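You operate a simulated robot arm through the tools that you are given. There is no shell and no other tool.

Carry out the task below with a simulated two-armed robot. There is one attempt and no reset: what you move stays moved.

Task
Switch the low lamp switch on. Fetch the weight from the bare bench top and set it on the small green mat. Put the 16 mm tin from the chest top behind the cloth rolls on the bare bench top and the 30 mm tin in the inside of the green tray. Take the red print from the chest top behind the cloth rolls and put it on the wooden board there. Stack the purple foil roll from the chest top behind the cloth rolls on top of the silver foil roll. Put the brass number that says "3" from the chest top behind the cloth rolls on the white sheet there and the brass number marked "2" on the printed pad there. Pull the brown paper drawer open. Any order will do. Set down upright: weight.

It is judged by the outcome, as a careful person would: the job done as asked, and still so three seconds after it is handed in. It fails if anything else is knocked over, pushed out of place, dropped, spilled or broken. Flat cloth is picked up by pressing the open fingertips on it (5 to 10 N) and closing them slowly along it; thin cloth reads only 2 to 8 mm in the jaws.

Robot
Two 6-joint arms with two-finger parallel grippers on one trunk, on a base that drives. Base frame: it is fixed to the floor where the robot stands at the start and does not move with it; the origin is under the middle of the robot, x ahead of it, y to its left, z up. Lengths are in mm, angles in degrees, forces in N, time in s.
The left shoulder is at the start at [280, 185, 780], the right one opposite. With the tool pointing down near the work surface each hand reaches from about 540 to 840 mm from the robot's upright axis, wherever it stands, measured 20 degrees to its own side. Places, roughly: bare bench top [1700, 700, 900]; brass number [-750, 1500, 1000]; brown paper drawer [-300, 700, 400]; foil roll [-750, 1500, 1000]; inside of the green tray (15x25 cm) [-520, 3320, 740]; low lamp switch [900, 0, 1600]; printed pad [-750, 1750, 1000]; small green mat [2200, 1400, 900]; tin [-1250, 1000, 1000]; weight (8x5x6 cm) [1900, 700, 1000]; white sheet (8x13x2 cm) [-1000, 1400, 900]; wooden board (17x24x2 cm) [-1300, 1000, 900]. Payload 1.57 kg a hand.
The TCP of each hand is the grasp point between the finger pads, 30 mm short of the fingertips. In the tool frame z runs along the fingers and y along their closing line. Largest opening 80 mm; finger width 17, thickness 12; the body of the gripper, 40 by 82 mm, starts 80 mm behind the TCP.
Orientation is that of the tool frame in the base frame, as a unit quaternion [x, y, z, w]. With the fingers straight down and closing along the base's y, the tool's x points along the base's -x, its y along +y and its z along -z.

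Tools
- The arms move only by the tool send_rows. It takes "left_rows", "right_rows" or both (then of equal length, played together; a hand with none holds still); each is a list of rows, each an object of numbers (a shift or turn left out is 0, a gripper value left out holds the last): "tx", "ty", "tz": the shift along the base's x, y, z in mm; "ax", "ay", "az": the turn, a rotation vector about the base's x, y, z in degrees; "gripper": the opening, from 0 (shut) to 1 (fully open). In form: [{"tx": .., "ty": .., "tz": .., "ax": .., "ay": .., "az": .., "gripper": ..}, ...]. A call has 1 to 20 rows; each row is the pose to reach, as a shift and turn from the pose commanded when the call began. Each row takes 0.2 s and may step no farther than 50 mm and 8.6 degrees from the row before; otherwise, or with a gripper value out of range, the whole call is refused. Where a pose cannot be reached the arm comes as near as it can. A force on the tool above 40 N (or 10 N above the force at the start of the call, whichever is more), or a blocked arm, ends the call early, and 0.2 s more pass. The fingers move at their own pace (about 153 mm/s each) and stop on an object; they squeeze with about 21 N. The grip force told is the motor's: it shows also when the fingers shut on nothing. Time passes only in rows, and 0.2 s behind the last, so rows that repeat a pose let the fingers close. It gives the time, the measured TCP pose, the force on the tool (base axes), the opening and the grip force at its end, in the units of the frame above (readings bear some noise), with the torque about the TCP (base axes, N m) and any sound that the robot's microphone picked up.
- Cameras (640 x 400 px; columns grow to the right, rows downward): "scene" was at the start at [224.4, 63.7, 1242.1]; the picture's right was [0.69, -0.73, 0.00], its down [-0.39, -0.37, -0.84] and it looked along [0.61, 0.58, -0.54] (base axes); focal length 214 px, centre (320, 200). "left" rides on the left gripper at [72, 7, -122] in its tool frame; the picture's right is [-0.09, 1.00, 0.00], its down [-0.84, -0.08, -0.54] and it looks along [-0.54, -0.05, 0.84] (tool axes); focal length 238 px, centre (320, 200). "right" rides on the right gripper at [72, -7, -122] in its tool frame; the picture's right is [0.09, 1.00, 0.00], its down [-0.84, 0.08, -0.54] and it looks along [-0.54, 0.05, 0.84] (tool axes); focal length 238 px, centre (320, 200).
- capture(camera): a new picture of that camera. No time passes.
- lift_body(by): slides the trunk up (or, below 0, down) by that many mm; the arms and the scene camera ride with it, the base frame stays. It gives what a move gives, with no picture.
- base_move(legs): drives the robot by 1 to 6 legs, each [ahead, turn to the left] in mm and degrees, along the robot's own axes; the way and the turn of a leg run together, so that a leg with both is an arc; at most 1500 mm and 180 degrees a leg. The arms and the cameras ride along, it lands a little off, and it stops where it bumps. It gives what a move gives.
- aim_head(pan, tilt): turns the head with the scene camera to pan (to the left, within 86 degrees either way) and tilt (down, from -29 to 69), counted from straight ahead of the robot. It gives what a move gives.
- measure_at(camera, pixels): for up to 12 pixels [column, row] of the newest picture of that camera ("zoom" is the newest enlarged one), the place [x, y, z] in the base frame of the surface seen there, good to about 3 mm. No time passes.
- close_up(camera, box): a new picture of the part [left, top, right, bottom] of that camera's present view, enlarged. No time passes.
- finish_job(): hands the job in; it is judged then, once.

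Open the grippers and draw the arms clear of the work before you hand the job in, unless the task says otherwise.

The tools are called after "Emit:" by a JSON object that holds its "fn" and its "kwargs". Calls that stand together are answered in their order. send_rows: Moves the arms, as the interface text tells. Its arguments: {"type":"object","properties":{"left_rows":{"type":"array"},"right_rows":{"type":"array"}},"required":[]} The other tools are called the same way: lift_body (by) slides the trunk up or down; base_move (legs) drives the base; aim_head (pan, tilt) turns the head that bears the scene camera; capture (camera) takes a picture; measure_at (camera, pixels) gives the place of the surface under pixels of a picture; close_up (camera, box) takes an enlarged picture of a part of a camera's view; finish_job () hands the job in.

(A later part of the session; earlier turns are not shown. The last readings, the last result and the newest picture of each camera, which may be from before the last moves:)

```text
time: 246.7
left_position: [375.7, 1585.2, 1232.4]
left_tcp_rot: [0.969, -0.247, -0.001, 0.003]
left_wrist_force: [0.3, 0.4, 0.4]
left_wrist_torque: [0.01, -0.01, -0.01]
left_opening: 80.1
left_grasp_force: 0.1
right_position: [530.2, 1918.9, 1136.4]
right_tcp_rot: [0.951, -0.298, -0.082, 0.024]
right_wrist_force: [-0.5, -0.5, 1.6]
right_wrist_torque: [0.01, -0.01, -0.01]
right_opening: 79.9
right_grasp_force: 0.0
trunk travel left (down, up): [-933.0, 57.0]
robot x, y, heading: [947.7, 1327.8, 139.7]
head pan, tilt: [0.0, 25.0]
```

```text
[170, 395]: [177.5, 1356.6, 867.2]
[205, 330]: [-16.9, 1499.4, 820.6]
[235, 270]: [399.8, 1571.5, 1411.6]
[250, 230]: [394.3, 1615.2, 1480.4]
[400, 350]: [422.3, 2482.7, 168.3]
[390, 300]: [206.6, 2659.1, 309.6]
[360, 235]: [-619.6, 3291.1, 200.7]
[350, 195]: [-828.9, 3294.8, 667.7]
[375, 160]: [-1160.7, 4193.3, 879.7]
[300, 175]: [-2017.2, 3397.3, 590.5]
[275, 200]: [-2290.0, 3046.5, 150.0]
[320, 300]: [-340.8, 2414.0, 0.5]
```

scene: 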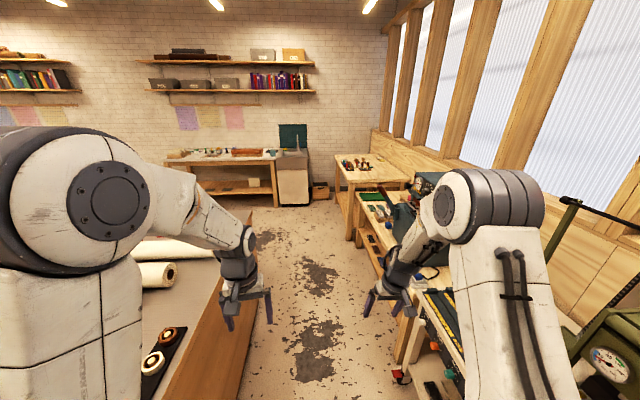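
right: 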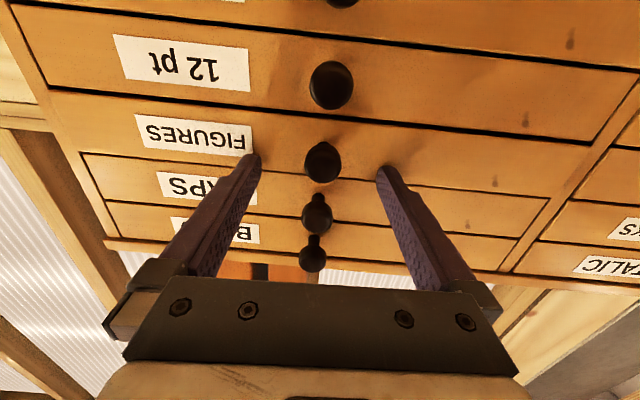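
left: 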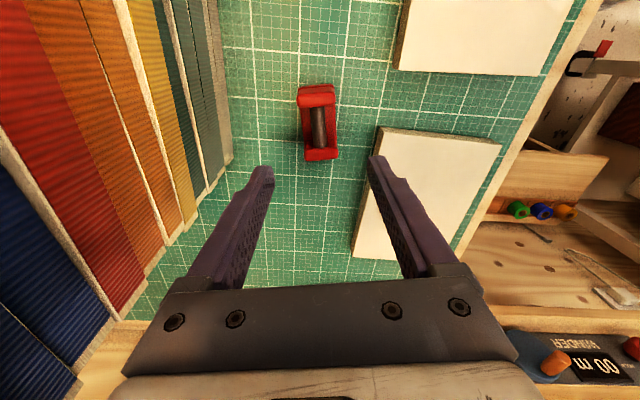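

The corridor runs from U≈1190 to ≈2240. I straighten and drive down it past the chest.

Emit:
{"fn": "base_move", "kwargs": {"legs": [[0, 3.4], [1450, 0]]}}

Emit:
{"fn": "aim_head", "kwargs": {"pan": 50, "tilt": 35}}

Emit:
{"fn": "capture", "kwargs": {"camera": "scene"}}

Emit:
{"fn": "aim_head", "kwargs": {"pan": -30, "tilt": 35}}

Emit:
{"fn": "capture", "kwargs": {"camera": "scene"}}

```text
time: 254.3
left_position: [-809.5, 2387.7, 1232.6]
left_tcp_rot: [0.978, -0.209, -0.001, 0.003]
left_wrist_force: [0.2, 0.8, 0.1]
left_wrist_torque: [-0.02, 0.01, -0.04]
left_opening: 79.9
left_grasp_force: 0.0
right_position: [-681.0, 2733.3, 1137.4]
right_tcp_rot: [0.962, -0.261, -0.08, 0.027]
right_wrist_force: [0.0, -0.5, 0.2]
right_wrist_torque: [0.01, 0.01, -0.01]
right_opening: 79.9
right_grasp_force: 0.0
trunk travel left (down, up): [-933.0, 57.0]
robot x, y, heading: [-224.0, 2174.2, 144.3]
head pan, tilt: [0.0, 25.0]
```

```text
time: 255.4
left_position: [-810.0, 2387.9, 1233.2]
left_tcp_rot: [0.978, -0.209, -0.001, 0.003]
left_wrist_force: [0.1, -0.1, 0.2]
left_wrist_torque: [0.04, -0.03, 0.01]
left_opening: 79.9
left_grasp_force: 0.0
right_position: [-680.4, 2733.0, 1136.1]
right_tcp_rot: [0.962, -0.261, -0.081, 0.027]
right_wrist_force: [0.9, -0.5, 0.2]
right_wrist_torque: [-0.01, 0.01, 0.0]
right_opening: 79.8
right_grasp_force: 0.0
trunk travel left (down, up): [-933.0, 57.0]
robot x, y, heading: [-218.7, 2177.3, 144.3]
head pan, tilt: [50.0, 35.0]
```

```text
taken
```

scene: 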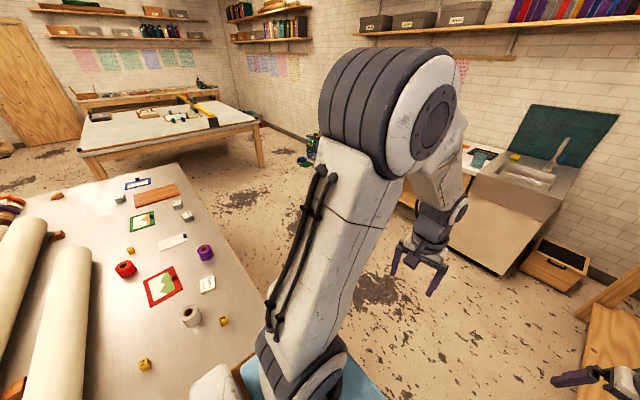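

```text
time: 257.0
left_position: [-810.9, 2386.7, 1232.5]
left_tcp_rot: [0.978, -0.209, -0.002, 0.004]
left_wrist_force: [0.1, 0.5, -0.5]
left_wrist_torque: [0.02, 0.0, -0.01]
left_opening: 80.1
left_grasp_force: 0.0
right_position: [-679.3, 2732.4, 1137.1]
right_tcp_rot: [0.962, -0.261, -0.08, 0.027]
right_wrist_force: [0.7, 0.7, 0.1]
right_wrist_torque: [0.01, 0.0, -0.01]
right_opening: 79.9
right_grasp_force: 0.2
trunk travel left (down, up): [-933.0, 57.0]
robot x, y, heading: [-220.6, 2178.1, 144.5]
head pan, tilt: [-30.0, 35.0]
```

```text
taken
```

scene: 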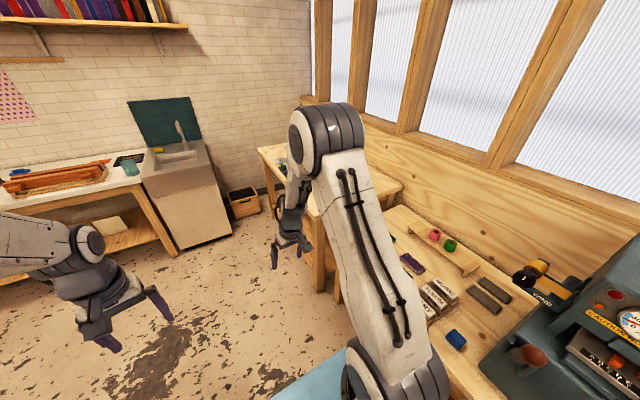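

The chest-top objects behind the rolls are all visible. I go back to that view and zoom in to identify and measure each.

Emit:
{"fn": "aim_head", "kwargs": {"pan": 62, "tilt": 32}}

Emit:
{"fn": "capture", "kwargs": {"camera": "scene"}}

Emit:
{"fn": "close_up", "kwargs": {"camera": "scene", "box": [120, 160, 310, 279]}}

Emit:
{"fn": "close_up", "kwargs": {"camera": "scene", "box": [150, 240, 310, 340]}}

```text
time: 258.6
left_position: [-810.9, 2387.4, 1233.0]
left_tcp_rot: [0.978, -0.208, 0.0, 0.003]
left_wrist_force: [0.2, -0.5, -0.9]
left_wrist_torque: [0.0, 0.02, -0.01]
left_opening: 80.0
left_grasp_force: 0.1
right_position: [-681.8, 2732.4, 1136.0]
right_tcp_rot: [0.961, -0.261, -0.081, 0.027]
right_wrist_force: [0.0, -0.6, 0.3]
right_wrist_torque: [0.03, -0.01, 0.01]
right_opening: 80.2
right_grasp_force: 0.1
trunk travel left (down, up): [-933.0, 57.0]
robot x, y, heading: [-220.8, 2176.2, 144.6]
head pan, tilt: [62.0, 32.0]
```

```text
taken
```

scene: 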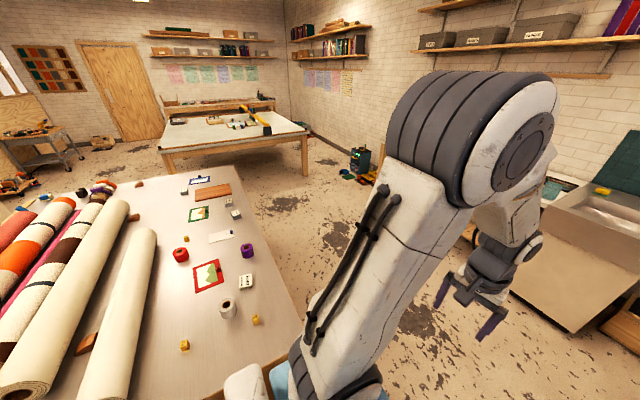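

```text
3.36 times, centred on (215, 220) of scene
```

zoom: 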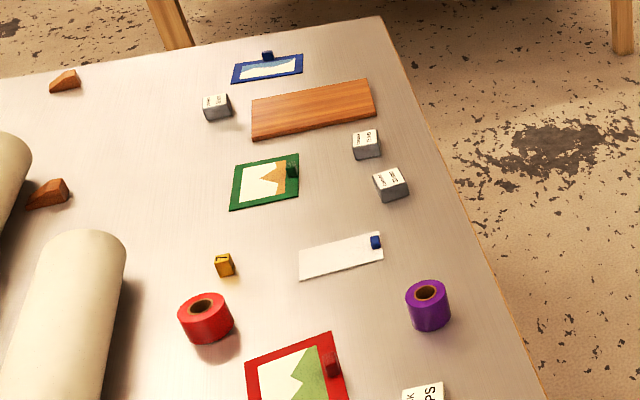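

```text
4.00 times, centred on (230, 290) of scene
```

zoom: 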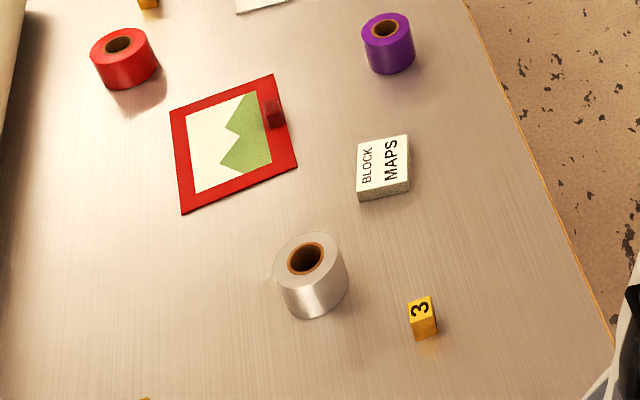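

I can see the prints, board, tins, pad, foil rolls and brass cubes. I zoom closer to read tin labels and the brass numbers.

Emit:
{"fn": "close_up", "kwargs": {"camera": "scene", "box": [170, 170, 250, 220]}}

Emit:
{"fn": "close_up", "kwargs": {"camera": "scene", "box": [170, 220, 218, 250]}}

Emit:
{"fn": "close_up", "kwargs": {"camera": "scene", "box": [160, 330, 208, 360]}}

Emit:
{"fn": "close_up", "kwargs": {"camera": "scene", "box": [220, 195, 252, 215]}}

```text
8.00 times, centred on (210, 195) of scene
```

zoom: 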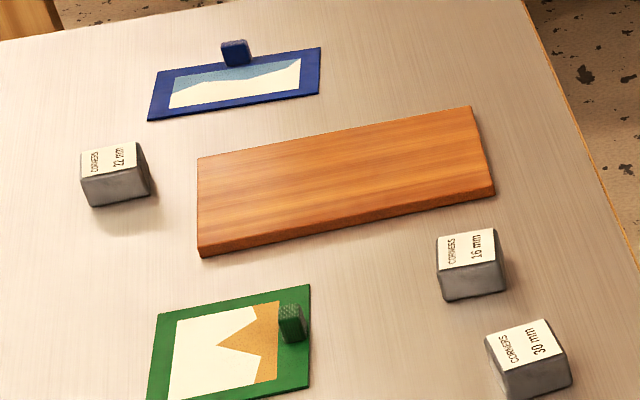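

```text
13.33 times, centred on (194, 235) of scene
```

zoom: 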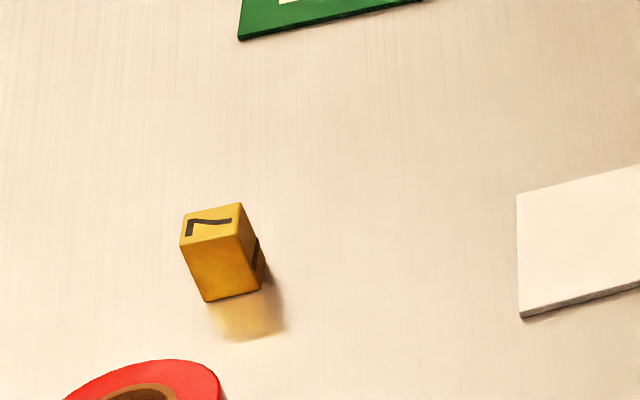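

```text
13.33 times, centred on (184, 345) of scene
```

zoom: 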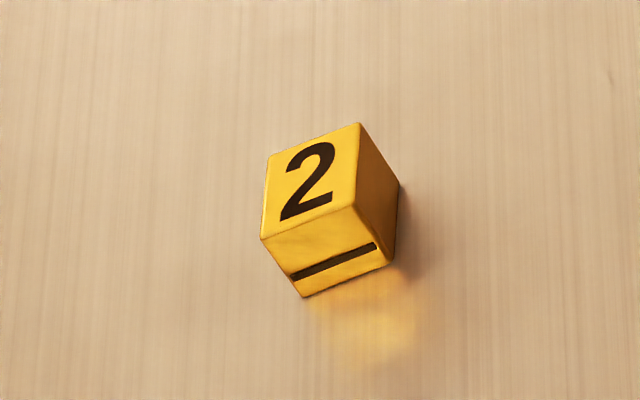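

```text
16.00 times, centred on (236, 205) of scene
```

zoom: 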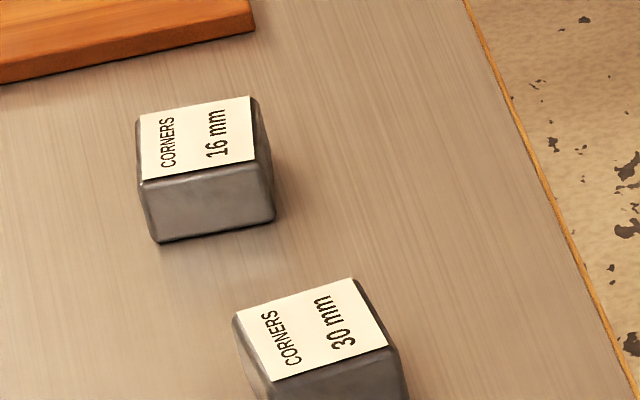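

Identified: 16 mm and 30 mm tins near the chest's back edge, brass 2, 3 (and a 7), rolls, pad, sheet. I measure all their positions.

Emit:
{"fn": "capture", "kwargs": {"camera": "scene"}}

Emit:
{"fn": "measure_at", "kwargs": {"camera": "scene", "pixels": [[228, 200], [236, 214], [184, 344], [255, 319], [228, 309], [247, 250], [246, 281], [222, 236], [213, 190], [205, 276], [220, 275], [300, 300]]}}

Emit:
{"fn": "measure_at", "kwargs": {"camera": "scene", "pixels": [[178, 190], [248, 205], [262, 240], [280, 280], [180, 256], [193, 240], [205, 213], [130, 240], [232, 186], [195, 201], [232, 237], [232, 191]]}}

```text
taken
```

scene: 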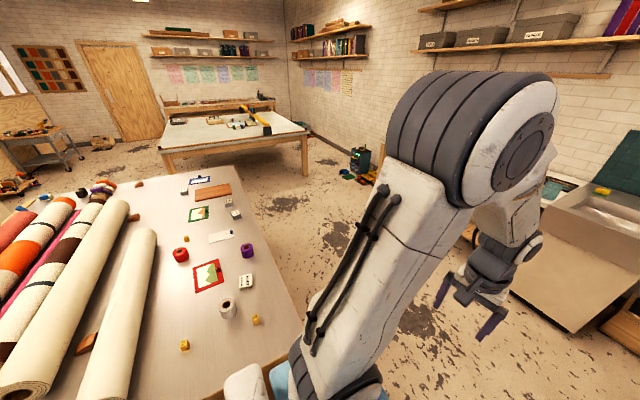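

```text
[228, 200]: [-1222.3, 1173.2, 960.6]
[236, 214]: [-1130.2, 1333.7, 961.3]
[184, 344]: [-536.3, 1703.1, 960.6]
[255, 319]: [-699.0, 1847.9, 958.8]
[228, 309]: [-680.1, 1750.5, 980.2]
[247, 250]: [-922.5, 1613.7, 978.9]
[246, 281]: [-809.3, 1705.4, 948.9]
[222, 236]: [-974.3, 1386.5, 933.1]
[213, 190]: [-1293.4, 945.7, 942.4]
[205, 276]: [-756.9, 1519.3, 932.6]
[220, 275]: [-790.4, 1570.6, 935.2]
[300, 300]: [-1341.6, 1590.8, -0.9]
```

```text
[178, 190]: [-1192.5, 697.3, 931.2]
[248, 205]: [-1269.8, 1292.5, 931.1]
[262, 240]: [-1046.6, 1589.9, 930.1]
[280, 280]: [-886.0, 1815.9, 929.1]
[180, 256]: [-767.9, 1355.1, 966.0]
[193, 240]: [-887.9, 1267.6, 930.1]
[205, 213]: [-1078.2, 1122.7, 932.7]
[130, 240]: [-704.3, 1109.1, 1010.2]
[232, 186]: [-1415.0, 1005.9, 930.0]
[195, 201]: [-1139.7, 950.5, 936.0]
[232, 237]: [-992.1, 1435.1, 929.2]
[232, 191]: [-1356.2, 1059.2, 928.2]
```

All targets lie 100–350 mm in from the chest's back edge (V≈-1800), with open floor behind. I drive round behind the chest and face it.

Emit:
{"fn": "base_move", "kwargs": {"legs": [[0, -1.5], [880, 0], [0, -90], [-660, 0]]}}

Emit:
{"fn": "base_move", "kwargs": {"legs": [[0, -90]]}}

Emit:
{"fn": "aim_head", "kwargs": {"pan": 0, "tilt": 40}}

Emit:
{"fn": "capture", "kwargs": {"camera": "scene"}}

```text
time: 270.8
left_position: [-1098.7, 2763.7, 1234.1]
left_tcp_rot: [-0.531, 0.848, 0.004, -0.001]
left_wrist_force: [-0.2, 0.5, 0.4]
left_wrist_torque: [0.01, 0.02, 0.03]
left_opening: 80.1
left_grasp_force: 0.1
right_position: [-758.2, 2622.8, 1137.4]
right_tcp_rot: [-0.481, 0.872, 0.077, 0.038]
right_wrist_force: [-0.5, 0.6, 0.5]
right_wrist_torque: [0.0, -0.01, 0.01]
right_opening: 80.1
right_grasp_force: 0.0
trunk travel left (down, up): [-933.0, 57.0]
robot x, y, heading: [-1327.6, 2182.7, 53.0]
head pan, tilt: [62.0, 32.0]
```

```text
time: 275.0
left_position: [-746.2, 1948.5, 1232.8]
left_tcp_rot: [0.225, 0.974, 0.003, 0.001]
left_wrist_force: [0.1, -0.2, -0.2]
left_wrist_torque: [-0.01, 0.01, 0.01]
left_opening: 80.1
left_grasp_force: 0.0
right_position: [-887.6, 1607.5, 1136.8]
right_tcp_rot: [0.278, 0.957, 0.026, 0.081]
right_wrist_force: [0.3, 0.1, -1.2]
right_wrist_torque: [0.01, -0.03, -0.02]
right_opening: 80.0
right_grasp_force: 0.3
trunk travel left (down, up): [-933.0, 57.0]
robot x, y, heading: [-1329.8, 2179.2, -37.5]
head pan, tilt: [62.0, 32.0]
```

```text
time: 276.3
left_position: [-746.3, 1948.3, 1234.9]
left_tcp_rot: [0.226, 0.974, 0.004, 0.001]
left_wrist_force: [0.1, -0.3, -0.4]
left_wrist_torque: [-0.02, 0.03, 0.01]
left_opening: 79.9
left_grasp_force: 0.1
right_position: [-888.7, 1606.7, 1138.3]
right_tcp_rot: [0.279, 0.957, 0.026, 0.08]
right_wrist_force: [0.6, -0.7, -0.6]
right_wrist_torque: [0.0, -0.01, 0.0]
right_opening: 80.2
right_grasp_force: 0.1
trunk travel left (down, up): [-933.0, 57.0]
robot x, y, heading: [-1328.2, 2179.5, -37.6]
head pan, tilt: [0.0, 40.0]
```

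```text
taken
```

scene: 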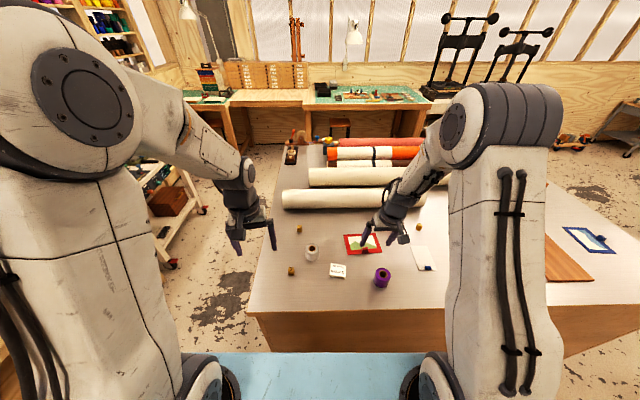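

Facing the chest now. I raise both hands (and correct the right hand's tilt) before lowering the trunk for chest-top work.

Emit:
{"fn": "send_rows", "kwargs": {"left_rows": [{"tz": 30}, {"tz": 60}, {"tz": 90}, {"tz": 120}, {"tz": 150}, {"tz": 180}, {"tz": 200}, {"tz": 200}], "right_rows": [{"tz": 40, "ay": 4.8}, {"tz": 80, "ay": 9.6}, {"tz": 120, "ay": 9.6}, {"tz": 160, "ay": 9.6}, {"tz": 200, "ay": 9.6}, {"tz": 240, "ay": 9.6}, {"tz": 270, "ay": 9.6}, {"tz": 280, "ay": 9.6}]}}

Emit:
{"fn": "base_move", "kwargs": {"legs": [[115, 0.7]]}}

Emit:
{"fn": "lift_body", "kwargs": {"by": -300}}

Emit:
{"fn": "capture", "kwargs": {"camera": "scene"}}

```text
time: 278.1
left_position: [-745.7, 1949.1, 1433.0]
left_tcp_rot: [0.226, 0.974, 0.002, 0.001]
left_wrist_force: [0.6, 0.5, -0.5]
left_wrist_torque: [0.01, 0.01, 0.0]
left_opening: 80.1
left_grasp_force: 0.1
right_position: [-902.0, 1612.9, 1373.1]
right_tcp_rot: [0.277, 0.952, 0.106, 0.08]
right_wrist_force: [-0.4, 0.5, -0.3]
right_wrist_torque: [-0.01, 0.01, 0.02]
right_opening: 79.9
right_grasp_force: 0.0
right hand out of reach, approached as far as the arm can: row 1, 2, 3, 4, 5, 6, 7, 8
trunk travel left (down, up): [-933.0, 57.0]
robot x, y, heading: [-1329.9, 2179.6, -37.7]
head pan, tilt: [0.0, 40.0]
```

```text
time: 279.3
left_position: [-650.8, 1886.3, 1432.5]
left_tcp_rot: [0.22, 0.975, 0.004, 0.002]
left_wrist_force: [0.4, -1.1, -0.4]
left_wrist_torque: [0.05, 0.01, 0.01]
left_opening: 80.1
left_grasp_force: 0.1
right_position: [-803.1, 1548.0, 1372.9]
right_tcp_rot: [0.272, 0.953, 0.106, 0.079]
right_wrist_force: [0.0, 0.4, 0.5]
right_wrist_torque: [0.04, -0.01, 0.02]
right_opening: 80.0
right_grasp_force: 0.1
trunk travel left (down, up): [-933.0, 57.0]
robot x, y, heading: [-1238.5, 2111.6, -36.5]
head pan, tilt: [0.0, 40.0]
```

```text
time: 282.3
left_position: [-651.2, 1885.8, 1133.2]
left_tcp_rot: [0.22, 0.975, 0.003, 0.001]
left_wrist_force: [0.2, 0.4, 0.3]
left_wrist_torque: [-0.04, -0.01, 0.01]
left_opening: 80.0
left_grasp_force: 0.0
right_position: [-802.4, 1549.0, 1072.6]
right_tcp_rot: [0.272, 0.953, 0.107, 0.078]
right_wrist_force: [0.0, 0.5, 0.2]
right_wrist_torque: [0.01, 0.0, 0.03]
right_opening: 79.9
right_grasp_force: 0.0
trunk travel left (down, up): [-633.0, 357.0]
robot x, y, heading: [-1235.0, 2109.6, -36.7]
head pan, tilt: [0.0, 40.0]
```

```text
taken
```

scene: 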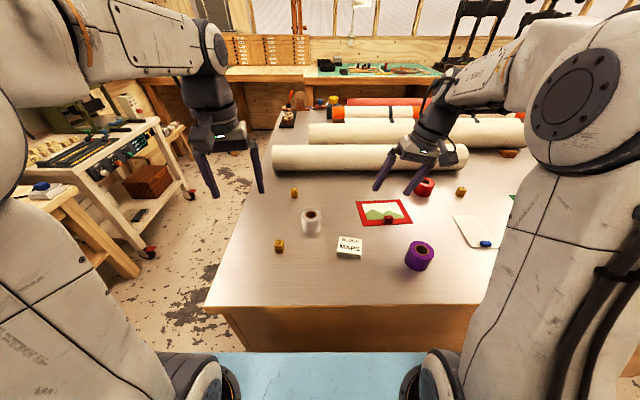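

The right hand seems stuck near a wrist limit (tilted ~15°). I test by yawing it −24° with an upright correction.

Emit:
{"fn": "send_rows", "kwargs": {"right_rows": [{"az": -8}, {"az": -16}, {"az": -24}, {"az": -24}]}}

Emit:
{"fn": "send_rows", "kwargs": {"right_rows": [{"ay": 4, "ax": -3}, {"ay": 8, "ax": -6}, {"ay": 8, "ax": -6}]}}

```text
time: 283.3
left_position: [-652.0, 1886.3, 1131.6]
left_tcp_rot: [0.22, 0.976, 0.003, 0.001]
left_wrist_force: [-0.1, -0.2, -0.4]
left_wrist_torque: [0.0, 0.0, 0.01]
left_opening: 80.2
left_grasp_force: 0.0
right_position: [-858.2, 1512.1, 1054.6]
right_tcp_rot: [0.46, 0.877, 0.091, 0.102]
right_wrist_force: [-1.0, 0.4, -0.1]
right_wrist_torque: [0.03, 0.01, -0.01]
right_opening: 80.0
right_grasp_force: 0.0
right hand out of reach, approached as far as the arm can: row 2, 3, 4
trunk travel left (down, up): [-633.0, 357.0]
robot x, y, heading: [-1236.6, 2113.2, -36.8]
head pan, tilt: [0.0, 40.0]
```

```text
time: 284.1
left_position: [-652.5, 1885.9, 1132.6]
left_tcp_rot: [0.219, 0.976, 0.004, 0.002]
left_wrist_force: [-0.7, 0.3, 0.0]
left_wrist_torque: [-0.03, 0.03, 0.03]
left_opening: 79.8
left_grasp_force: 0.1
right_position: [-858.3, 1511.2, 1054.1]
right_tcp_rot: [0.46, 0.877, 0.091, 0.103]
right_wrist_force: [-0.2, -0.7, -0.5]
right_wrist_torque: [-0.03, 0.0, 0.03]
right_opening: 80.0
right_grasp_force: 0.0
right hand out of reach, approached as far as the arm can: row 1, 2, 3
trunk travel left (down, up): [-633.0, 357.0]
robot x, y, heading: [-1237.6, 2108.1, -36.7]
head pan, tilt: [0.0, 40.0]
```

Negative yaw is at its limit for the right wrist; positive yaw is free. I turn the right hand +96° so it works with fingers closing fore-aft.

Emit:
{"fn": "send_rows", "kwargs": {"right_rows": [{"tx": 5, "ty": 5, "az": 8}, {"tx": 10, "ty": 10, "tz": 5, "az": 16}, {"tx": 15, "ty": 15, "tz": 10, "az": 24}, {"tx": 20, "ty": 20, "tz": 15, "az": 32}, {"tx": 25, "ty": 25, "tz": 20, "az": 40}, {"tx": 30, "ty": 25, "tz": 25, "az": 48}, {"tx": 35, "ty": 25, "tz": 30, "az": 56}, {"tx": 40, "ty": 25, "tz": 35, "az": 64}, {"tx": 45, "ty": 25, "tz": 40, "az": 72}, {"tx": 50, "ty": 25, "tz": 45, "az": 80}, {"tx": 55, "ty": 25, "tz": 50, "az": 88}, {"tx": 55, "ty": 25, "tz": 50, "az": 96}]}}

Emit:
{"fn": "capture", "kwargs": {"camera": "scene"}}

```text
time: 286.7
left_position: [-650.9, 1885.6, 1132.3]
left_tcp_rot: [0.22, 0.975, 0.004, 0.002]
left_wrist_force: [0.9, 0.2, -0.4]
left_wrist_torque: [0.02, 0.01, 0.01]
left_opening: 80.0
left_grasp_force: 0.1
right_position: [-769.7, 1561.9, 1119.9]
right_tcp_rot: [-0.334, 0.924, 0.175, 0.064]
right_wrist_force: [0.0, 0.7, -0.8]
right_wrist_torque: [0.02, 0.01, -0.02]
right_opening: 79.8
right_grasp_force: 0.0
right hand out of reach, approached as far as the arm can: row 6, 7, 8, 9, 10, 11, 12
trunk travel left (down, up): [-633.0, 357.0]
robot x, y, heading: [-1236.0, 2110.8, -37.0]
head pan, tilt: [0.0, 40.0]
```

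```text
taken
```

scene: 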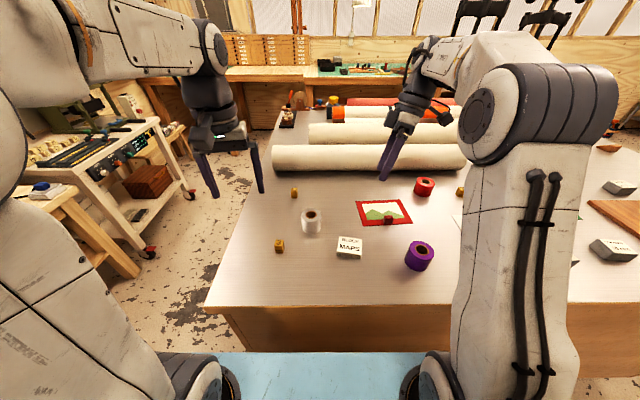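

The tilt arises because the hand is high relative to its shoulder. I raise the trunk 110 mm, then bring the hands down relative to it and straighten the right.

Emit:
{"fn": "lift_body", "kwargs": {"by": 110}}

Emit:
{"fn": "send_rows", "kwargs": {"right_rows": [{"tz": -30}, {"tz": -60}, {"tz": -90}, {"tz": -120, "ax": -4}, {"tz": -140, "ax": -8}, {"tz": -140, "ax": -14}, {"tz": -140, "ax": -21}, {"tz": -140, "ax": -21}], "left_rows": [{"tz": -20}, {"tz": -40}, {"tz": -60}, {"tz": -80}, {"tz": -90}, {"tz": -90}, {"tz": -90}, {"tz": -90}]}}

Emit:
{"fn": "capture", "kwargs": {"camera": "right"}}

Emit:
{"fn": "capture", "kwargs": {"camera": "scene"}}

```text
time: 288.1
left_position: [-650.2, 1885.6, 1240.2]
left_tcp_rot: [0.22, 0.975, 0.004, 0.002]
left_wrist_force: [-0.8, 0.6, 0.1]
left_wrist_torque: [0.02, 0.02, -0.02]
left_opening: 80.2
left_grasp_force: 0.1
right_position: [-770.0, 1561.0, 1229.0]
right_tcp_rot: [-0.333, 0.924, 0.175, 0.063]
right_wrist_force: [-0.2, 0.7, 0.3]
right_wrist_torque: [0.03, 0.04, -0.04]
right_opening: 80.0
right_grasp_force: 0.0
trunk travel left (down, up): [-743.0, 247.0]
robot x, y, heading: [-1238.8, 2115.7, -36.9]
head pan, tilt: [0.0, 40.0]
```

```text
time: 289.9
left_position: [-651.5, 1885.7, 1152.7]
left_tcp_rot: [0.219, 0.976, 0.002, 0.0]
left_wrist_force: [-0.2, -0.1, 0.8]
left_wrist_torque: [0.0, -0.02, -0.01]
left_opening: 80.3
left_grasp_force: 0.0
right_position: [-773.8, 1581.8, 1060.7]
right_tcp_rot: [-0.333, 0.935, 0.082, 0.085]
right_wrist_force: [0.7, 0.2, 0.3]
right_wrist_torque: [-0.01, -0.03, 0.0]
right_opening: 79.9
right_grasp_force: 0.1
right hand out of reach, approached as far as the arm can: row 4, 5, 6, 7, 8
trunk travel left (down, up): [-743.0, 247.0]
robot x, y, heading: [-1242.5, 2114.6, -36.7]
head pan, tilt: [0.0, 40.0]
```

```text
taken
```

right: 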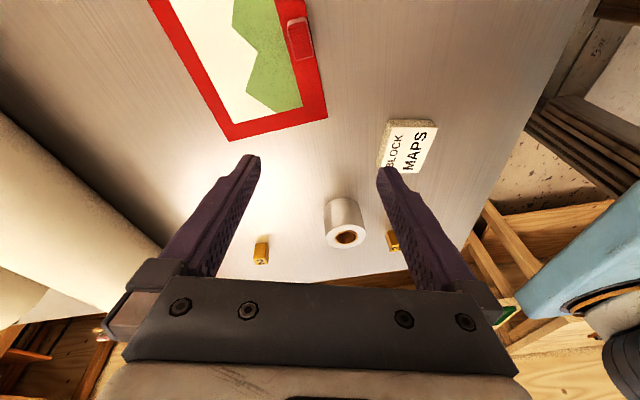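

```text
taken
```

scene: 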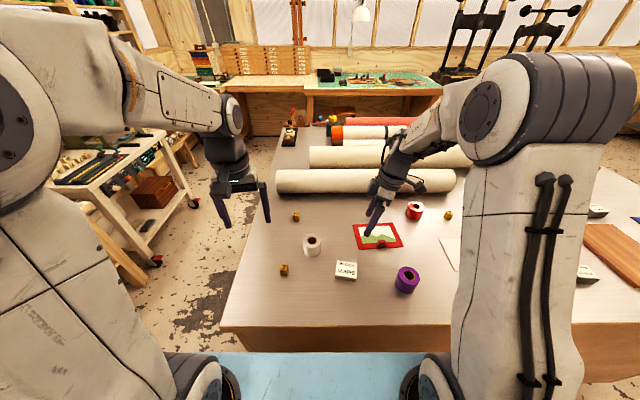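

I move the right hand outward to the same relative place where it worked before (790 ahead, near centre) while straightening it.

Emit:
{"fn": "send_rows", "kwargs": {"right_rows": [{"tx": 25, "ty": 7, "tz": 20}, {"tx": 55, "ty": 15, "tz": 30}, {"tx": 85, "ty": 24, "tz": 30}, {"tx": 115, "ty": 33, "tz": 30}, {"tx": 154, "ty": 44, "tz": 30}, {"tx": 154, "ty": 44, "tz": 30, "ax": -6, "ay": 3}, {"tx": 154, "ty": 44, "tz": 30, "ax": -12, "ay": 6}, {"tx": 154, "ty": 44, "tz": 30, "ax": -12, "ay": 6}]}}

Emit:
{"fn": "capture", "kwargs": {"camera": "scene"}}

```text
time: 291.8
left_position: [-652.1, 1885.7, 1152.4]
left_tcp_rot: [0.22, 0.975, 0.003, 0.001]
left_wrist_force: [1.0, 0.2, -1.0]
left_wrist_torque: [-0.01, 0.04, 0.02]
left_opening: 80.1
left_grasp_force: 0.2
right_position: [-622.6, 1627.8, 1089.6]
right_tcp_rot: [-0.333, 0.934, 0.09, 0.095]
right_wrist_force: [-0.2, -0.1, 0.2]
right_wrist_torque: [0.01, -0.01, -0.02]
right_opening: 79.9
right_grasp_force: 0.0
right hand out of reach, approached as far as the arm can: row 3, 4, 5, 6, 7, 8
trunk travel left (down, up): [-743.0, 247.0]
robot x, y, heading: [-1234.0, 2111.4, -36.8]
head pan, tilt: [0.0, 40.0]
```

```text
taken
```

scene: 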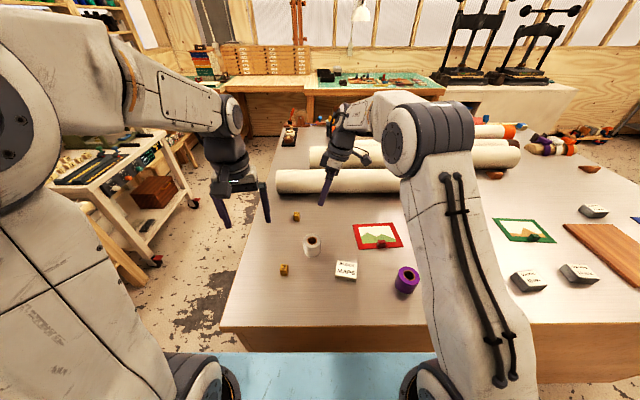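

Still tilted 15°. I try turning further positive in yaw here while commanding upright.

Emit:
{"fn": "send_rows", "kwargs": {"right_rows": [{"az": 8, "ax": -4, "ay": 2}, {"az": 16, "ax": -8, "ay": 4}, {"az": 24, "ax": -12, "ay": 6}, {"az": 24, "ax": -12, "ay": 6}]}}

Emit:
{"fn": "send_rows", "kwargs": {"right_rows": [{"tx": -20, "ty": -26, "tz": -20}, {"tx": -40, "ty": -52, "tz": -40}, {"tx": -60, "ty": -78, "tz": -50}, {"tx": -60, "ty": -78, "tz": -50}]}}

```text
refused: row 1 steps farther than a row can; nothing moved
```

```text
time: 292.8
left_position: [-652.0, 1885.7, 1152.1]
left_tcp_rot: [0.22, 0.975, 0.004, 0.001]
left_wrist_force: [-0.7, 0.2, 0.1]
left_wrist_torque: [-0.01, 0.01, -0.03]
left_opening: 80.2
left_grasp_force: 0.1
right_position: [-683.4, 1549.4, 1038.0]
right_tcp_rot: [-0.332, 0.934, 0.09, 0.096]
right_wrist_force: [-0.9, 0.3, 0.1]
right_wrist_torque: [0.04, -0.01, 0.0]
right_opening: 79.8
right_grasp_force: 0.0
trunk travel left (down, up): [-743.0, 247.0]
robot x, y, heading: [-1240.3, 2113.1, -36.7]
head pan, tilt: [0.0, 40.0]
```

That place is in reach. I try the upright correction here.

Emit:
{"fn": "send_rows", "kwargs": {"right_rows": [{"ax": -4.5, "ay": 2.3}, {"ax": -9, "ay": 4.6}, {"ax": -13.4, "ay": 6.8}, {"ax": -13.4, "ay": 6.8}]}}

Emit:
{"fn": "capture", "kwargs": {"camera": "scene"}}

```text
time: 293.8
left_position: [-653.1, 1886.0, 1151.7]
left_tcp_rot: [0.22, 0.976, 0.003, 0.001]
left_wrist_force: [0.3, 0.5, 0.3]
left_wrist_torque: [-0.04, 0.0, 0.04]
left_opening: 80.2
left_grasp_force: 0.0
right_position: [-685.4, 1553.3, 1034.4]
right_tcp_rot: [-0.333, 0.935, 0.08, 0.093]
right_wrist_force: [-0.6, 0.5, -0.8]
right_wrist_torque: [-0.01, 0.02, -0.01]
right_opening: 79.9
right_grasp_force: 0.2
right hand out of reach, approached as far as the arm can: row 1, 2, 3, 4
trunk travel left (down, up): [-743.0, 247.0]
robot x, y, heading: [-1235.8, 2112.4, -36.7]
head pan, tilt: [0.0, 40.0]
```

```text
taken
```

scene: 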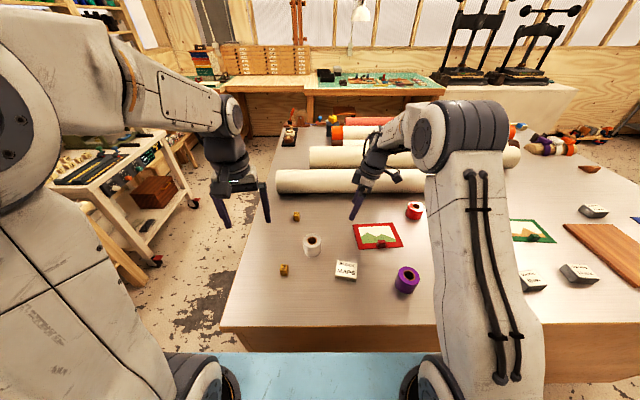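

The right wrist is in an awkward branch since the drawer push. I'll raise the trunk, stretch the right arm straight ahead and refold it as worked before.

Emit:
{"fn": "lift_body", "kwargs": {"by": 200}}

Emit:
{"fn": "send_rows", "kwargs": {"right_rows": [{"az": -8}, {"az": -16}, {"az": -24}, {"az": -32}, {"az": -40}, {"az": -48}, {"az": -56}, {"az": -64}, {"az": -72}, {"az": -76}]}}

Emit:
{"fn": "send_rows", "kwargs": {"right_rows": [{"tx": 20, "ty": -15, "ax": -4.9, "ay": -6.55}, {"tx": 40, "ty": -30, "ax": -9.8, "ay": -13.1}, {"tx": 65, "ty": -49, "ax": -14.7, "ay": -19.6}, {"tx": 90, "ty": -67, "ax": -19.6, "ay": -26.2}, {"tx": 115, "ty": -86, "ax": -24.5, "ay": -32.7}, {"tx": 140, "ty": -105, "ax": -29.5, "ay": -39.3}, {"tx": 165, "ty": -124, "ax": -34.4, "ay": -45.8}, {"tx": 190, "ty": -142, "ax": -39.3, "ay": -52.4}, {"tx": 215, "ty": -161, "ax": -44.2, "ay": -58.9}, {"tx": 240, "ty": -180, "ax": -49.1, "ay": -65.5}, {"tx": 260, "ty": -195, "ax": -54, "ay": -72}]}}

Emit:
{"fn": "capture", "kwargs": {"camera": "scene"}}

```text
time: 295.9
left_position: [-652.4, 1885.5, 1352.7]
left_tcp_rot: [0.22, 0.976, 0.004, 0.001]
left_wrist_force: [-0.7, -0.3, 0.5]
left_wrist_torque: [0.02, -0.02, -0.01]
left_opening: 79.8
left_grasp_force: 0.0
right_position: [-685.1, 1552.2, 1234.1]
right_tcp_rot: [-0.333, 0.935, 0.079, 0.092]
right_wrist_force: [-0.9, 0.0, -0.3]
right_wrist_torque: [-0.03, 0.0, 0.04]
right_opening: 79.8
right_grasp_force: 0.1
trunk travel left (down, up): [-943.0, 47.0]
robot x, y, heading: [-1239.2, 2111.3, -36.7]
head pan, tilt: [0.0, 40.0]
```

```text
time: 298.1
left_position: [-652.7, 1886.4, 1353.3]
left_tcp_rot: [0.22, 0.976, 0.002, 0.002]
left_wrist_force: [0.6, 0.1, 0.9]
left_wrist_torque: [-0.03, 0.0, -0.02]
left_opening: 79.9
left_grasp_force: 0.0
right_position: [-697.7, 1565.0, 1216.1]
right_tcp_rot: [0.319, 0.936, 0.039, 0.143]
right_wrist_force: [0.8, -0.1, -0.2]
right_wrist_torque: [-0.01, 0.03, 0.0]
right_opening: 79.8
right_grasp_force: 0.1
right hand out of reach, approached as far as the arm can: row 6, 7, 8, 9, 10
trunk travel left (down, up): [-943.0, 47.0]
robot x, y, heading: [-1234.9, 2111.8, -37.0]
head pan, tilt: [0.0, 40.0]
```

```text
time: 300.5
left_position: [-651.9, 1885.2, 1352.5]
left_tcp_rot: [0.22, 0.976, 0.003, 0.001]
left_wrist_force: [0.2, 1.0, 0.4]
left_wrist_torque: [0.01, 0.01, 0.07]
left_opening: 79.8
left_grasp_force: 0.0
right_position: [-436.0, 1367.3, 1217.4]
right_tcp_rot: [0.141, 0.596, -0.189, 0.767]
right_wrist_force: [0.7, 0.5, 0.0]
right_wrist_torque: [0.03, 0.05, 0.0]
right_opening: 80.0
right_grasp_force: 0.1
right hand out of reach, approached as far as the arm can: row 3, 4
trunk travel left (down, up): [-943.0, 47.0]
robot x, y, heading: [-1239.9, 2107.4, -36.8]
head pan, tilt: [0.0, 40.0]
```

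```text
taken
```

scene: 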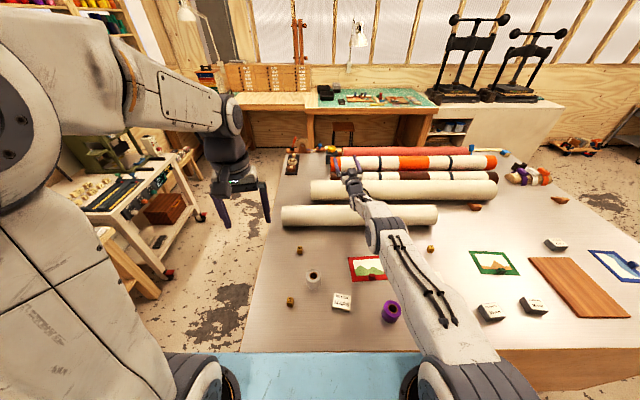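

The right arm is stretched straight again. I refold it gradually: backwards with the fingers pitching down.

Emit:
{"fn": "send_rows", "kwargs": {"right_rows": [{"tx": -12, "ty": 9, "tz": 5}, {"tx": -30, "ty": 22, "tz": 10, "ax": 3, "ay": 6}, {"tx": -55, "ty": 41, "tz": 20, "ax": 6.5, "ay": 13}, {"tx": -82, "ty": 62, "tz": 30, "ax": 10, "ay": 20}, {"tx": -108, "ty": 81, "tz": 40, "ax": 13.7, "ay": 26.8}, {"tx": -135, "ty": 101, "tz": 50, "ax": 17.4, "ay": 34}]}}

Emit:
{"fn": "send_rows", "kwargs": {"right_rows": [{"tx": -25, "ty": 10, "tz": 3, "ax": 3.7, "ay": 7.3}, {"tx": -52, "ty": 20, "tz": 6, "ax": 7.5, "ay": 14.6}, {"tx": -80, "ty": 30, "tz": 9, "ax": 11.2, "ay": 21.9}, {"tx": -108, "ty": 40, "tz": 12, "ax": 15, "ay": 29.2}, {"tx": -136, "ty": 50, "tz": 15, "ax": 18.7, "ay": 36.5}, {"tx": -164, "ty": 60, "tz": 18, "ax": 22.4, "ay": 43.8}, {"tx": -192, "ty": 70, "tz": 20, "ax": 26.2, "ay": 51}, {"tx": -200, "ty": 73, "tz": 20, "ax": 30, "ay": 58.4}]}}

Emit:
{"fn": "capture", "kwargs": {"camera": "scene"}}

```text
time: 301.9
left_position: [-652.6, 1886.1, 1353.3]
left_tcp_rot: [0.22, 0.976, 0.004, 0.002]
left_wrist_force: [0.2, -0.9, 0.3]
left_wrist_torque: [0.0, 0.02, 0.02]
left_opening: 79.8
left_grasp_force: 0.1
right_position: [-573.7, 1469.3, 1265.2]
right_tcp_rot: [0.192, 0.817, -0.13, 0.528]
right_wrist_force: [-0.3, -1.0, -0.8]
right_wrist_torque: [-0.02, 0.02, 0.02]
right_opening: 80.1
right_grasp_force: 0.0
trunk travel left (down, up): [-943.0, 47.0]
robot x, y, heading: [-1236.6, 2110.1, -36.8]
head pan, tilt: [0.0, 40.0]
```

```text
time: 303.7
left_position: [-653.0, 1885.8, 1352.0]
left_tcp_rot: [0.22, 0.975, 0.004, 0.001]
left_wrist_force: [0.1, 0.4, 0.2]
left_wrist_torque: [0.01, -0.03, 0.0]
left_opening: 80.2
left_grasp_force: 0.0
right_position: [-800.5, 1543.4, 1237.0]
right_tcp_rot: [0.226, 0.969, 0.046, 0.093]
right_wrist_force: [-0.2, 0.2, 0.6]
right_wrist_torque: [0.01, -0.02, 0.0]
right_opening: 80.1
right_grasp_force: 0.0
right hand out of reach, approached as far as the arm can: row 3, 4, 5, 6, 7, 8
trunk travel left (down, up): [-943.0, 47.0]
robot x, y, heading: [-1238.9, 2110.6, -36.8]
head pan, tilt: [0.0, 40.0]
```

```text
taken
```

scene: 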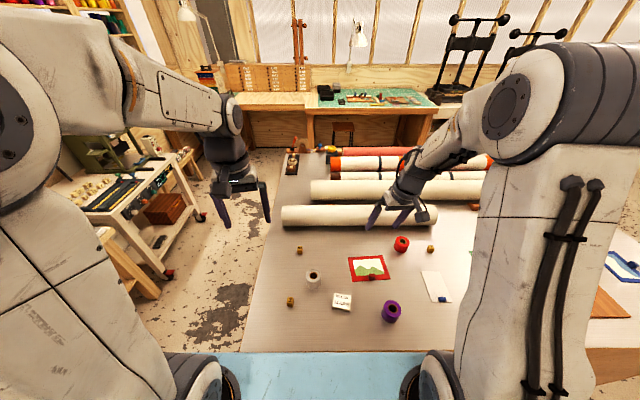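

The left arm works fine, so I'll do the chest work left-handed. I tuck the right hand higher and to the right first.

Emit:
{"fn": "send_rows", "kwargs": {"right_rows": [{"tz": 40, "tx": -15, "ty": -20}, {"tz": 80, "tx": -30, "ty": -40}, {"tz": 120, "tx": -45, "ty": -60}, {"tz": 160, "tx": -60, "ty": -80}, {"tz": 200, "tx": -75, "ty": -100}, {"tz": 240, "tx": -90, "ty": -120}, {"tz": 260, "tx": -100, "ty": -130}]}}

Emit:
{"fn": "base_move", "kwargs": {"legs": [[0, 25], [-343, 0], [0, -25], [305, 0]]}}

Emit:
{"fn": "capture", "kwargs": {"camera": "scene"}}

```text
time: 305.3
left_position: [-652.5, 1885.8, 1352.8]
left_tcp_rot: [0.219, 0.976, 0.003, 0.002]
left_wrist_force: [0.6, 0.0, 0.3]
left_wrist_torque: [0.02, 0.0, -0.01]
left_opening: 80.2
left_grasp_force: 0.0
right_position: [-898.8, 1411.4, 1503.2]
right_tcp_rot: [0.224, 0.964, 0.068, 0.123]
right_wrist_force: [-0.2, 0.2, 0.5]
right_wrist_torque: [0.02, 0.02, -0.02]
right_opening: 80.1
right_grasp_force: 0.2
right hand out of reach, approached as far as the arm can: row 1, 2, 3, 4, 5, 6, 7
trunk travel left (down, up): [-943.0, 47.0]
robot x, y, heading: [-1240.7, 2108.7, -36.8]
head pan, tilt: [0.0, 40.0]
```

```text
time: 311.8
left_position: [-740.3, 1779.7, 1352.8]
left_tcp_rot: [0.214, 0.977, 0.003, 0.0]
left_wrist_force: [-0.3, 0.9, 0.8]
left_wrist_torque: [0.0, -0.03, -0.01]
left_opening: 80.1
left_grasp_force: 0.1
right_position: [-980.0, 1303.3, 1502.1]
right_tcp_rot: [0.218, 0.966, 0.069, 0.122]
right_wrist_force: [-1.0, -0.1, -0.1]
right_wrist_torque: [0.01, 0.0, 0.01]
right_opening: 80.0
right_grasp_force: 0.0
trunk travel left (down, up): [-943.0, 47.0]
robot x, y, heading: [-1326.8, 1995.4, -36.3]
head pan, tilt: [0.0, 40.0]
```

```text
taken
```

scene: 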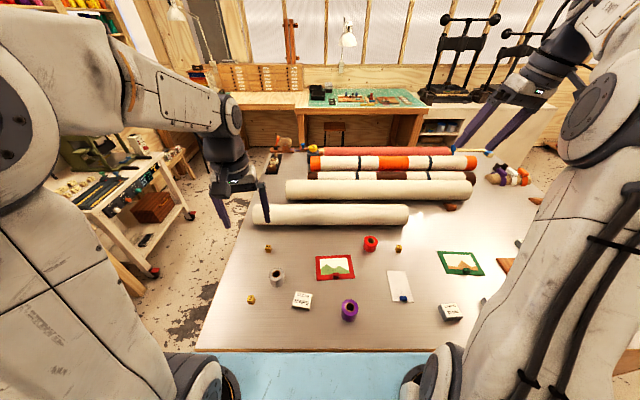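

Well placed (U≈800). I lower the trunk 250 mm and zoom for precise positions of the purple and silver rolls.

Emit:
{"fn": "lift_body", "kwargs": {"by": -250}}

Emit:
{"fn": "aim_head", "kwargs": {"pan": 5, "tilt": 50}}

Emit:
{"fn": "capture", "kwargs": {"camera": "scene"}}

Emit:
{"fn": "close_up", "kwargs": {"camera": "scene", "box": [200, 180, 440, 330]}}

```text
time: 314.4
left_position: [-740.5, 1780.1, 1103.2]
left_tcp_rot: [0.214, 0.977, 0.003, 0.001]
left_wrist_force: [-0.5, 0.3, 0.0]
left_wrist_torque: [0.0, 0.03, 0.05]
left_opening: 80.1
left_grasp_force: 0.0
right_position: [-980.4, 1302.5, 1251.9]
right_tcp_rot: [0.218, 0.966, 0.069, 0.123]
right_wrist_force: [0.0, -0.3, -0.9]
right_wrist_torque: [0.01, -0.04, -0.04]
right_opening: 79.9
right_grasp_force: 0.1
trunk travel left (down, up): [-693.0, 297.0]
robot x, y, heading: [-1327.6, 1995.6, -36.4]
head pan, tilt: [0.0, 40.0]
```

```text
time: 315.1
left_position: [-741.8, 1780.9, 1102.7]
left_tcp_rot: [0.214, 0.977, 0.004, 0.001]
left_wrist_force: [0.4, 0.0, 0.8]
left_wrist_torque: [0.02, 0.01, 0.0]
left_opening: 80.0
left_grasp_force: 0.1
right_position: [-980.4, 1302.3, 1253.9]
right_tcp_rot: [0.217, 0.966, 0.069, 0.123]
right_wrist_force: [0.7, 0.1, 0.3]
right_wrist_torque: [0.0, -0.01, -0.01]
right_opening: 79.9
right_grasp_force: 0.1
trunk travel left (down, up): [-693.0, 297.0]
robot x, y, heading: [-1327.4, 1996.5, -36.4]
head pan, tilt: [5.0, 50.0]
```

```text
taken
```

scene: 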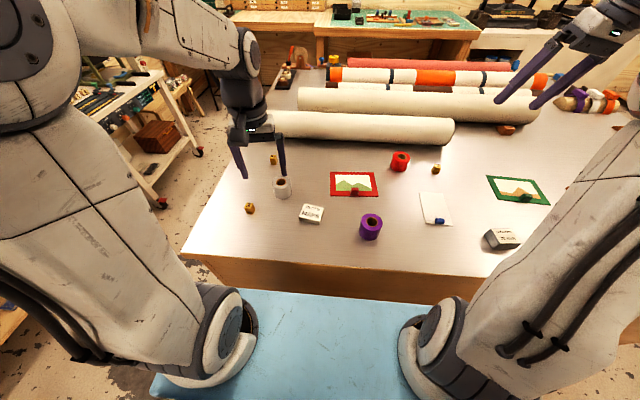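

```text
2.67 times, centred on (320, 255) of scene
```

zoom: 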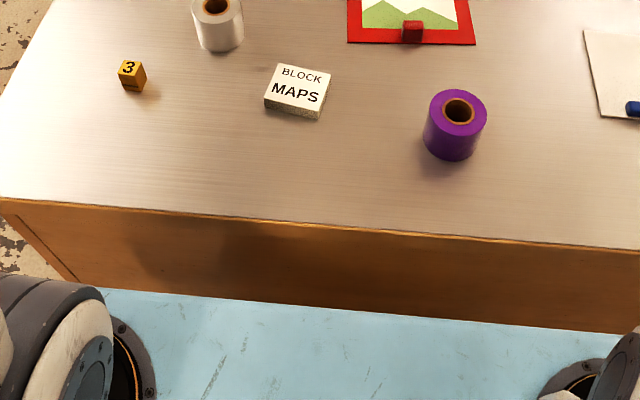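

I zoom tightly on each roll to measure the top rims.

Emit:
{"fn": "close_up", "kwargs": {"camera": "scene", "box": [347, 205, 395, 245]}}

Emit:
{"fn": "measure_at", "kwargs": {"camera": "zoom", "pixels": [[190, 130], [420, 120], [300, 75], [300, 200], [230, 150], [380, 150], [250, 210], [300, 340], [210, 280], [400, 270]]}}

Emit:
{"fn": "close_up", "kwargs": {"camera": "scene", "box": [258, 168, 306, 208]}}

Emit:
{"fn": "measure_at", "kwargs": {"camera": "zoom", "pixels": [[220, 130], [410, 130], [320, 80], [320, 190], [250, 150], [390, 160], [320, 300], [240, 250], [400, 250]]}}

```text
10.00 times, centred on (371, 225) of scene
```

zoom: 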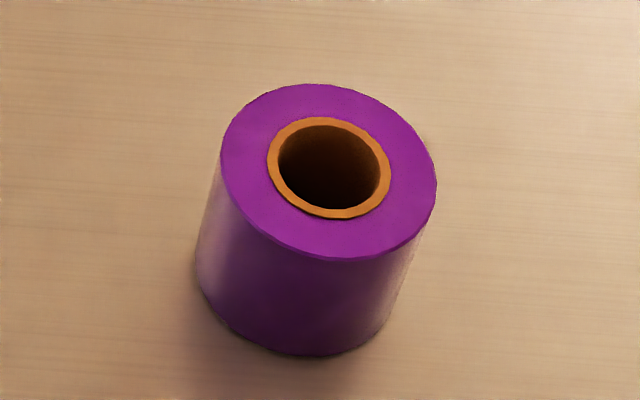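

```text
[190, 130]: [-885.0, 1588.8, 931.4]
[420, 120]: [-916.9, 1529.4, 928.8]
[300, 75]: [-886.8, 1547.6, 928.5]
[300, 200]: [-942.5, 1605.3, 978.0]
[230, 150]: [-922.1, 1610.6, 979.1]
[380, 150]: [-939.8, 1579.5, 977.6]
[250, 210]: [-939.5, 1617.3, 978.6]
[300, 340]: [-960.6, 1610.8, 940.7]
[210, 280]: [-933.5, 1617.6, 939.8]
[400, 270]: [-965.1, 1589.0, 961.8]
```

```text
10.00 times, centred on (282, 188) of scene
```

zoom: 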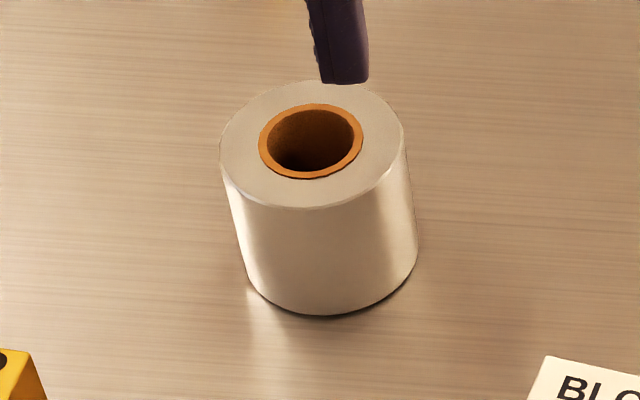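

```text
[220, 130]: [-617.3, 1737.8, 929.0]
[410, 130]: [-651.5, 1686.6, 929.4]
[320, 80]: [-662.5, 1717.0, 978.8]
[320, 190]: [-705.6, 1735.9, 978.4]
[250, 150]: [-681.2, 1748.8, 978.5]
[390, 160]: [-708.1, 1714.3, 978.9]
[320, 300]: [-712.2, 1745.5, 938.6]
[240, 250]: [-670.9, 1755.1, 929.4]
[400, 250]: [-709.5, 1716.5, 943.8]
```

Purple roll centre ≈[-938.6,1593.8] (Ø51, top 978); silver centre ≈[-688,1731.6]. I move the left hand above the purple roll.

Emit:
{"fn": "send_rows", "kwargs": {"left_rows": [{"tx": -28, "ty": -26, "tz": 0, "az": -4}, {"tx": -56, "ty": -53, "az": -8}, {"tx": -84, "ty": -80, "az": -11}, {"tx": -113, "ty": -106, "az": -11}, {"tx": -141, "ty": -133, "az": -11}, {"tx": -169, "ty": -160, "tz": -10, "az": -11}, {"tx": -197.6, "ty": -186, "tz": -30, "az": -11}, {"tx": -197.6, "ty": -186, "tz": -43, "az": -11}]}}

Emit:
{"fn": "capture", "kwargs": {"camera": "left"}}

```text
time: 316.9
left_position: [-940.4, 1593.7, 1055.9]
left_tcp_rot: [0.307, 0.952, 0.003, 0.002]
left_wrist_force: [0.1, 0.3, 0.5]
left_wrist_torque: [-0.01, 0.03, 0.06]
left_opening: 79.9
left_grasp_force: 0.0
right_position: [-981.5, 1302.9, 1252.3]
right_tcp_rot: [0.217, 0.966, 0.067, 0.123]
right_wrist_force: [0.4, 0.3, 0.7]
right_wrist_torque: [-0.01, -0.04, -0.01]
right_opening: 80.0
right_grasp_force: 0.1
trunk travel left (down, up): [-693.0, 297.0]
robot x, y, heading: [-1329.6, 1999.2, -36.3]
head pan, tilt: [5.0, 50.0]
```

```text
taken
```

left: 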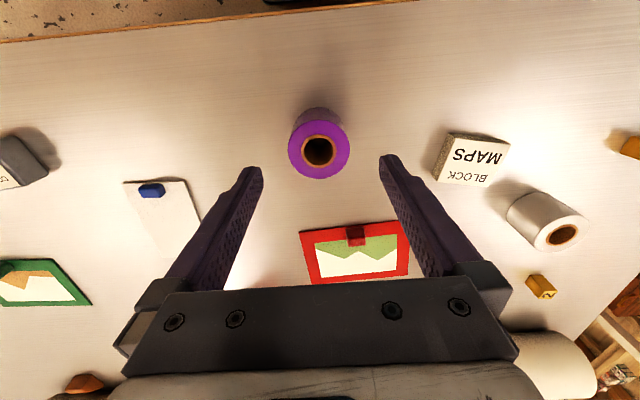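

The roll is centred within ~5 mm. I shift 4 mm forward and descend to grasp height, then close.

Emit:
{"fn": "send_rows", "kwargs": {"left_rows": [{"tx": 3.5, "ty": -2.5, "tz": -20}, {"tx": 3.5, "ty": -2.5, "tz": -45}, {"tx": 3.5, "ty": -2.5, "tz": -70}, {"tx": 3.5, "ty": -2.5, "tz": -86}, {"tx": 3.5, "ty": -2.5, "tz": -86, "gripper": 0.75}, {"tx": 3.5, "ty": -2.5, "tz": -86, "gripper": 0.6}, {"tx": 3.5, "ty": -2.5, "tz": -86, "gripper": 0.5}, {"tx": 3.5, "ty": -2.5, "tz": -86, "gripper": 0.5}]}}

Emit:
{"fn": "capture", "kwargs": {"camera": "left"}}

```text
time: 318.7
left_position: [-934.8, 1591.2, 973.6]
left_tcp_rot: [0.307, 0.952, 0.003, 0.002]
left_wrist_force: [0.3, -0.8, 2.6]
left_wrist_torque: [-0.05, 0.08, 0.02]
left_opening: 54.0
left_grasp_force: 20.8
right_position: [-980.5, 1302.8, 1252.0]
right_tcp_rot: [0.218, 0.966, 0.068, 0.123]
right_wrist_force: [0.0, -0.2, 0.9]
right_wrist_torque: [0.0, 0.0, -0.01]
right_opening: 80.0
right_grasp_force: 0.1
trunk travel left (down, up): [-693.0, 297.0]
robot x, y, heading: [-1328.1, 1999.7, -36.3]
head pan, tilt: [5.0, 50.0]
```

```text
taken
```

left: 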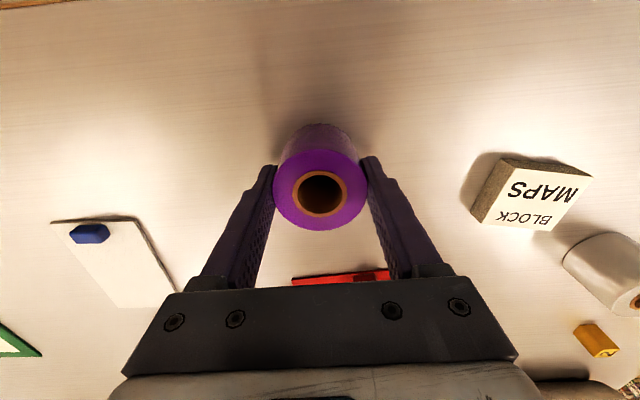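

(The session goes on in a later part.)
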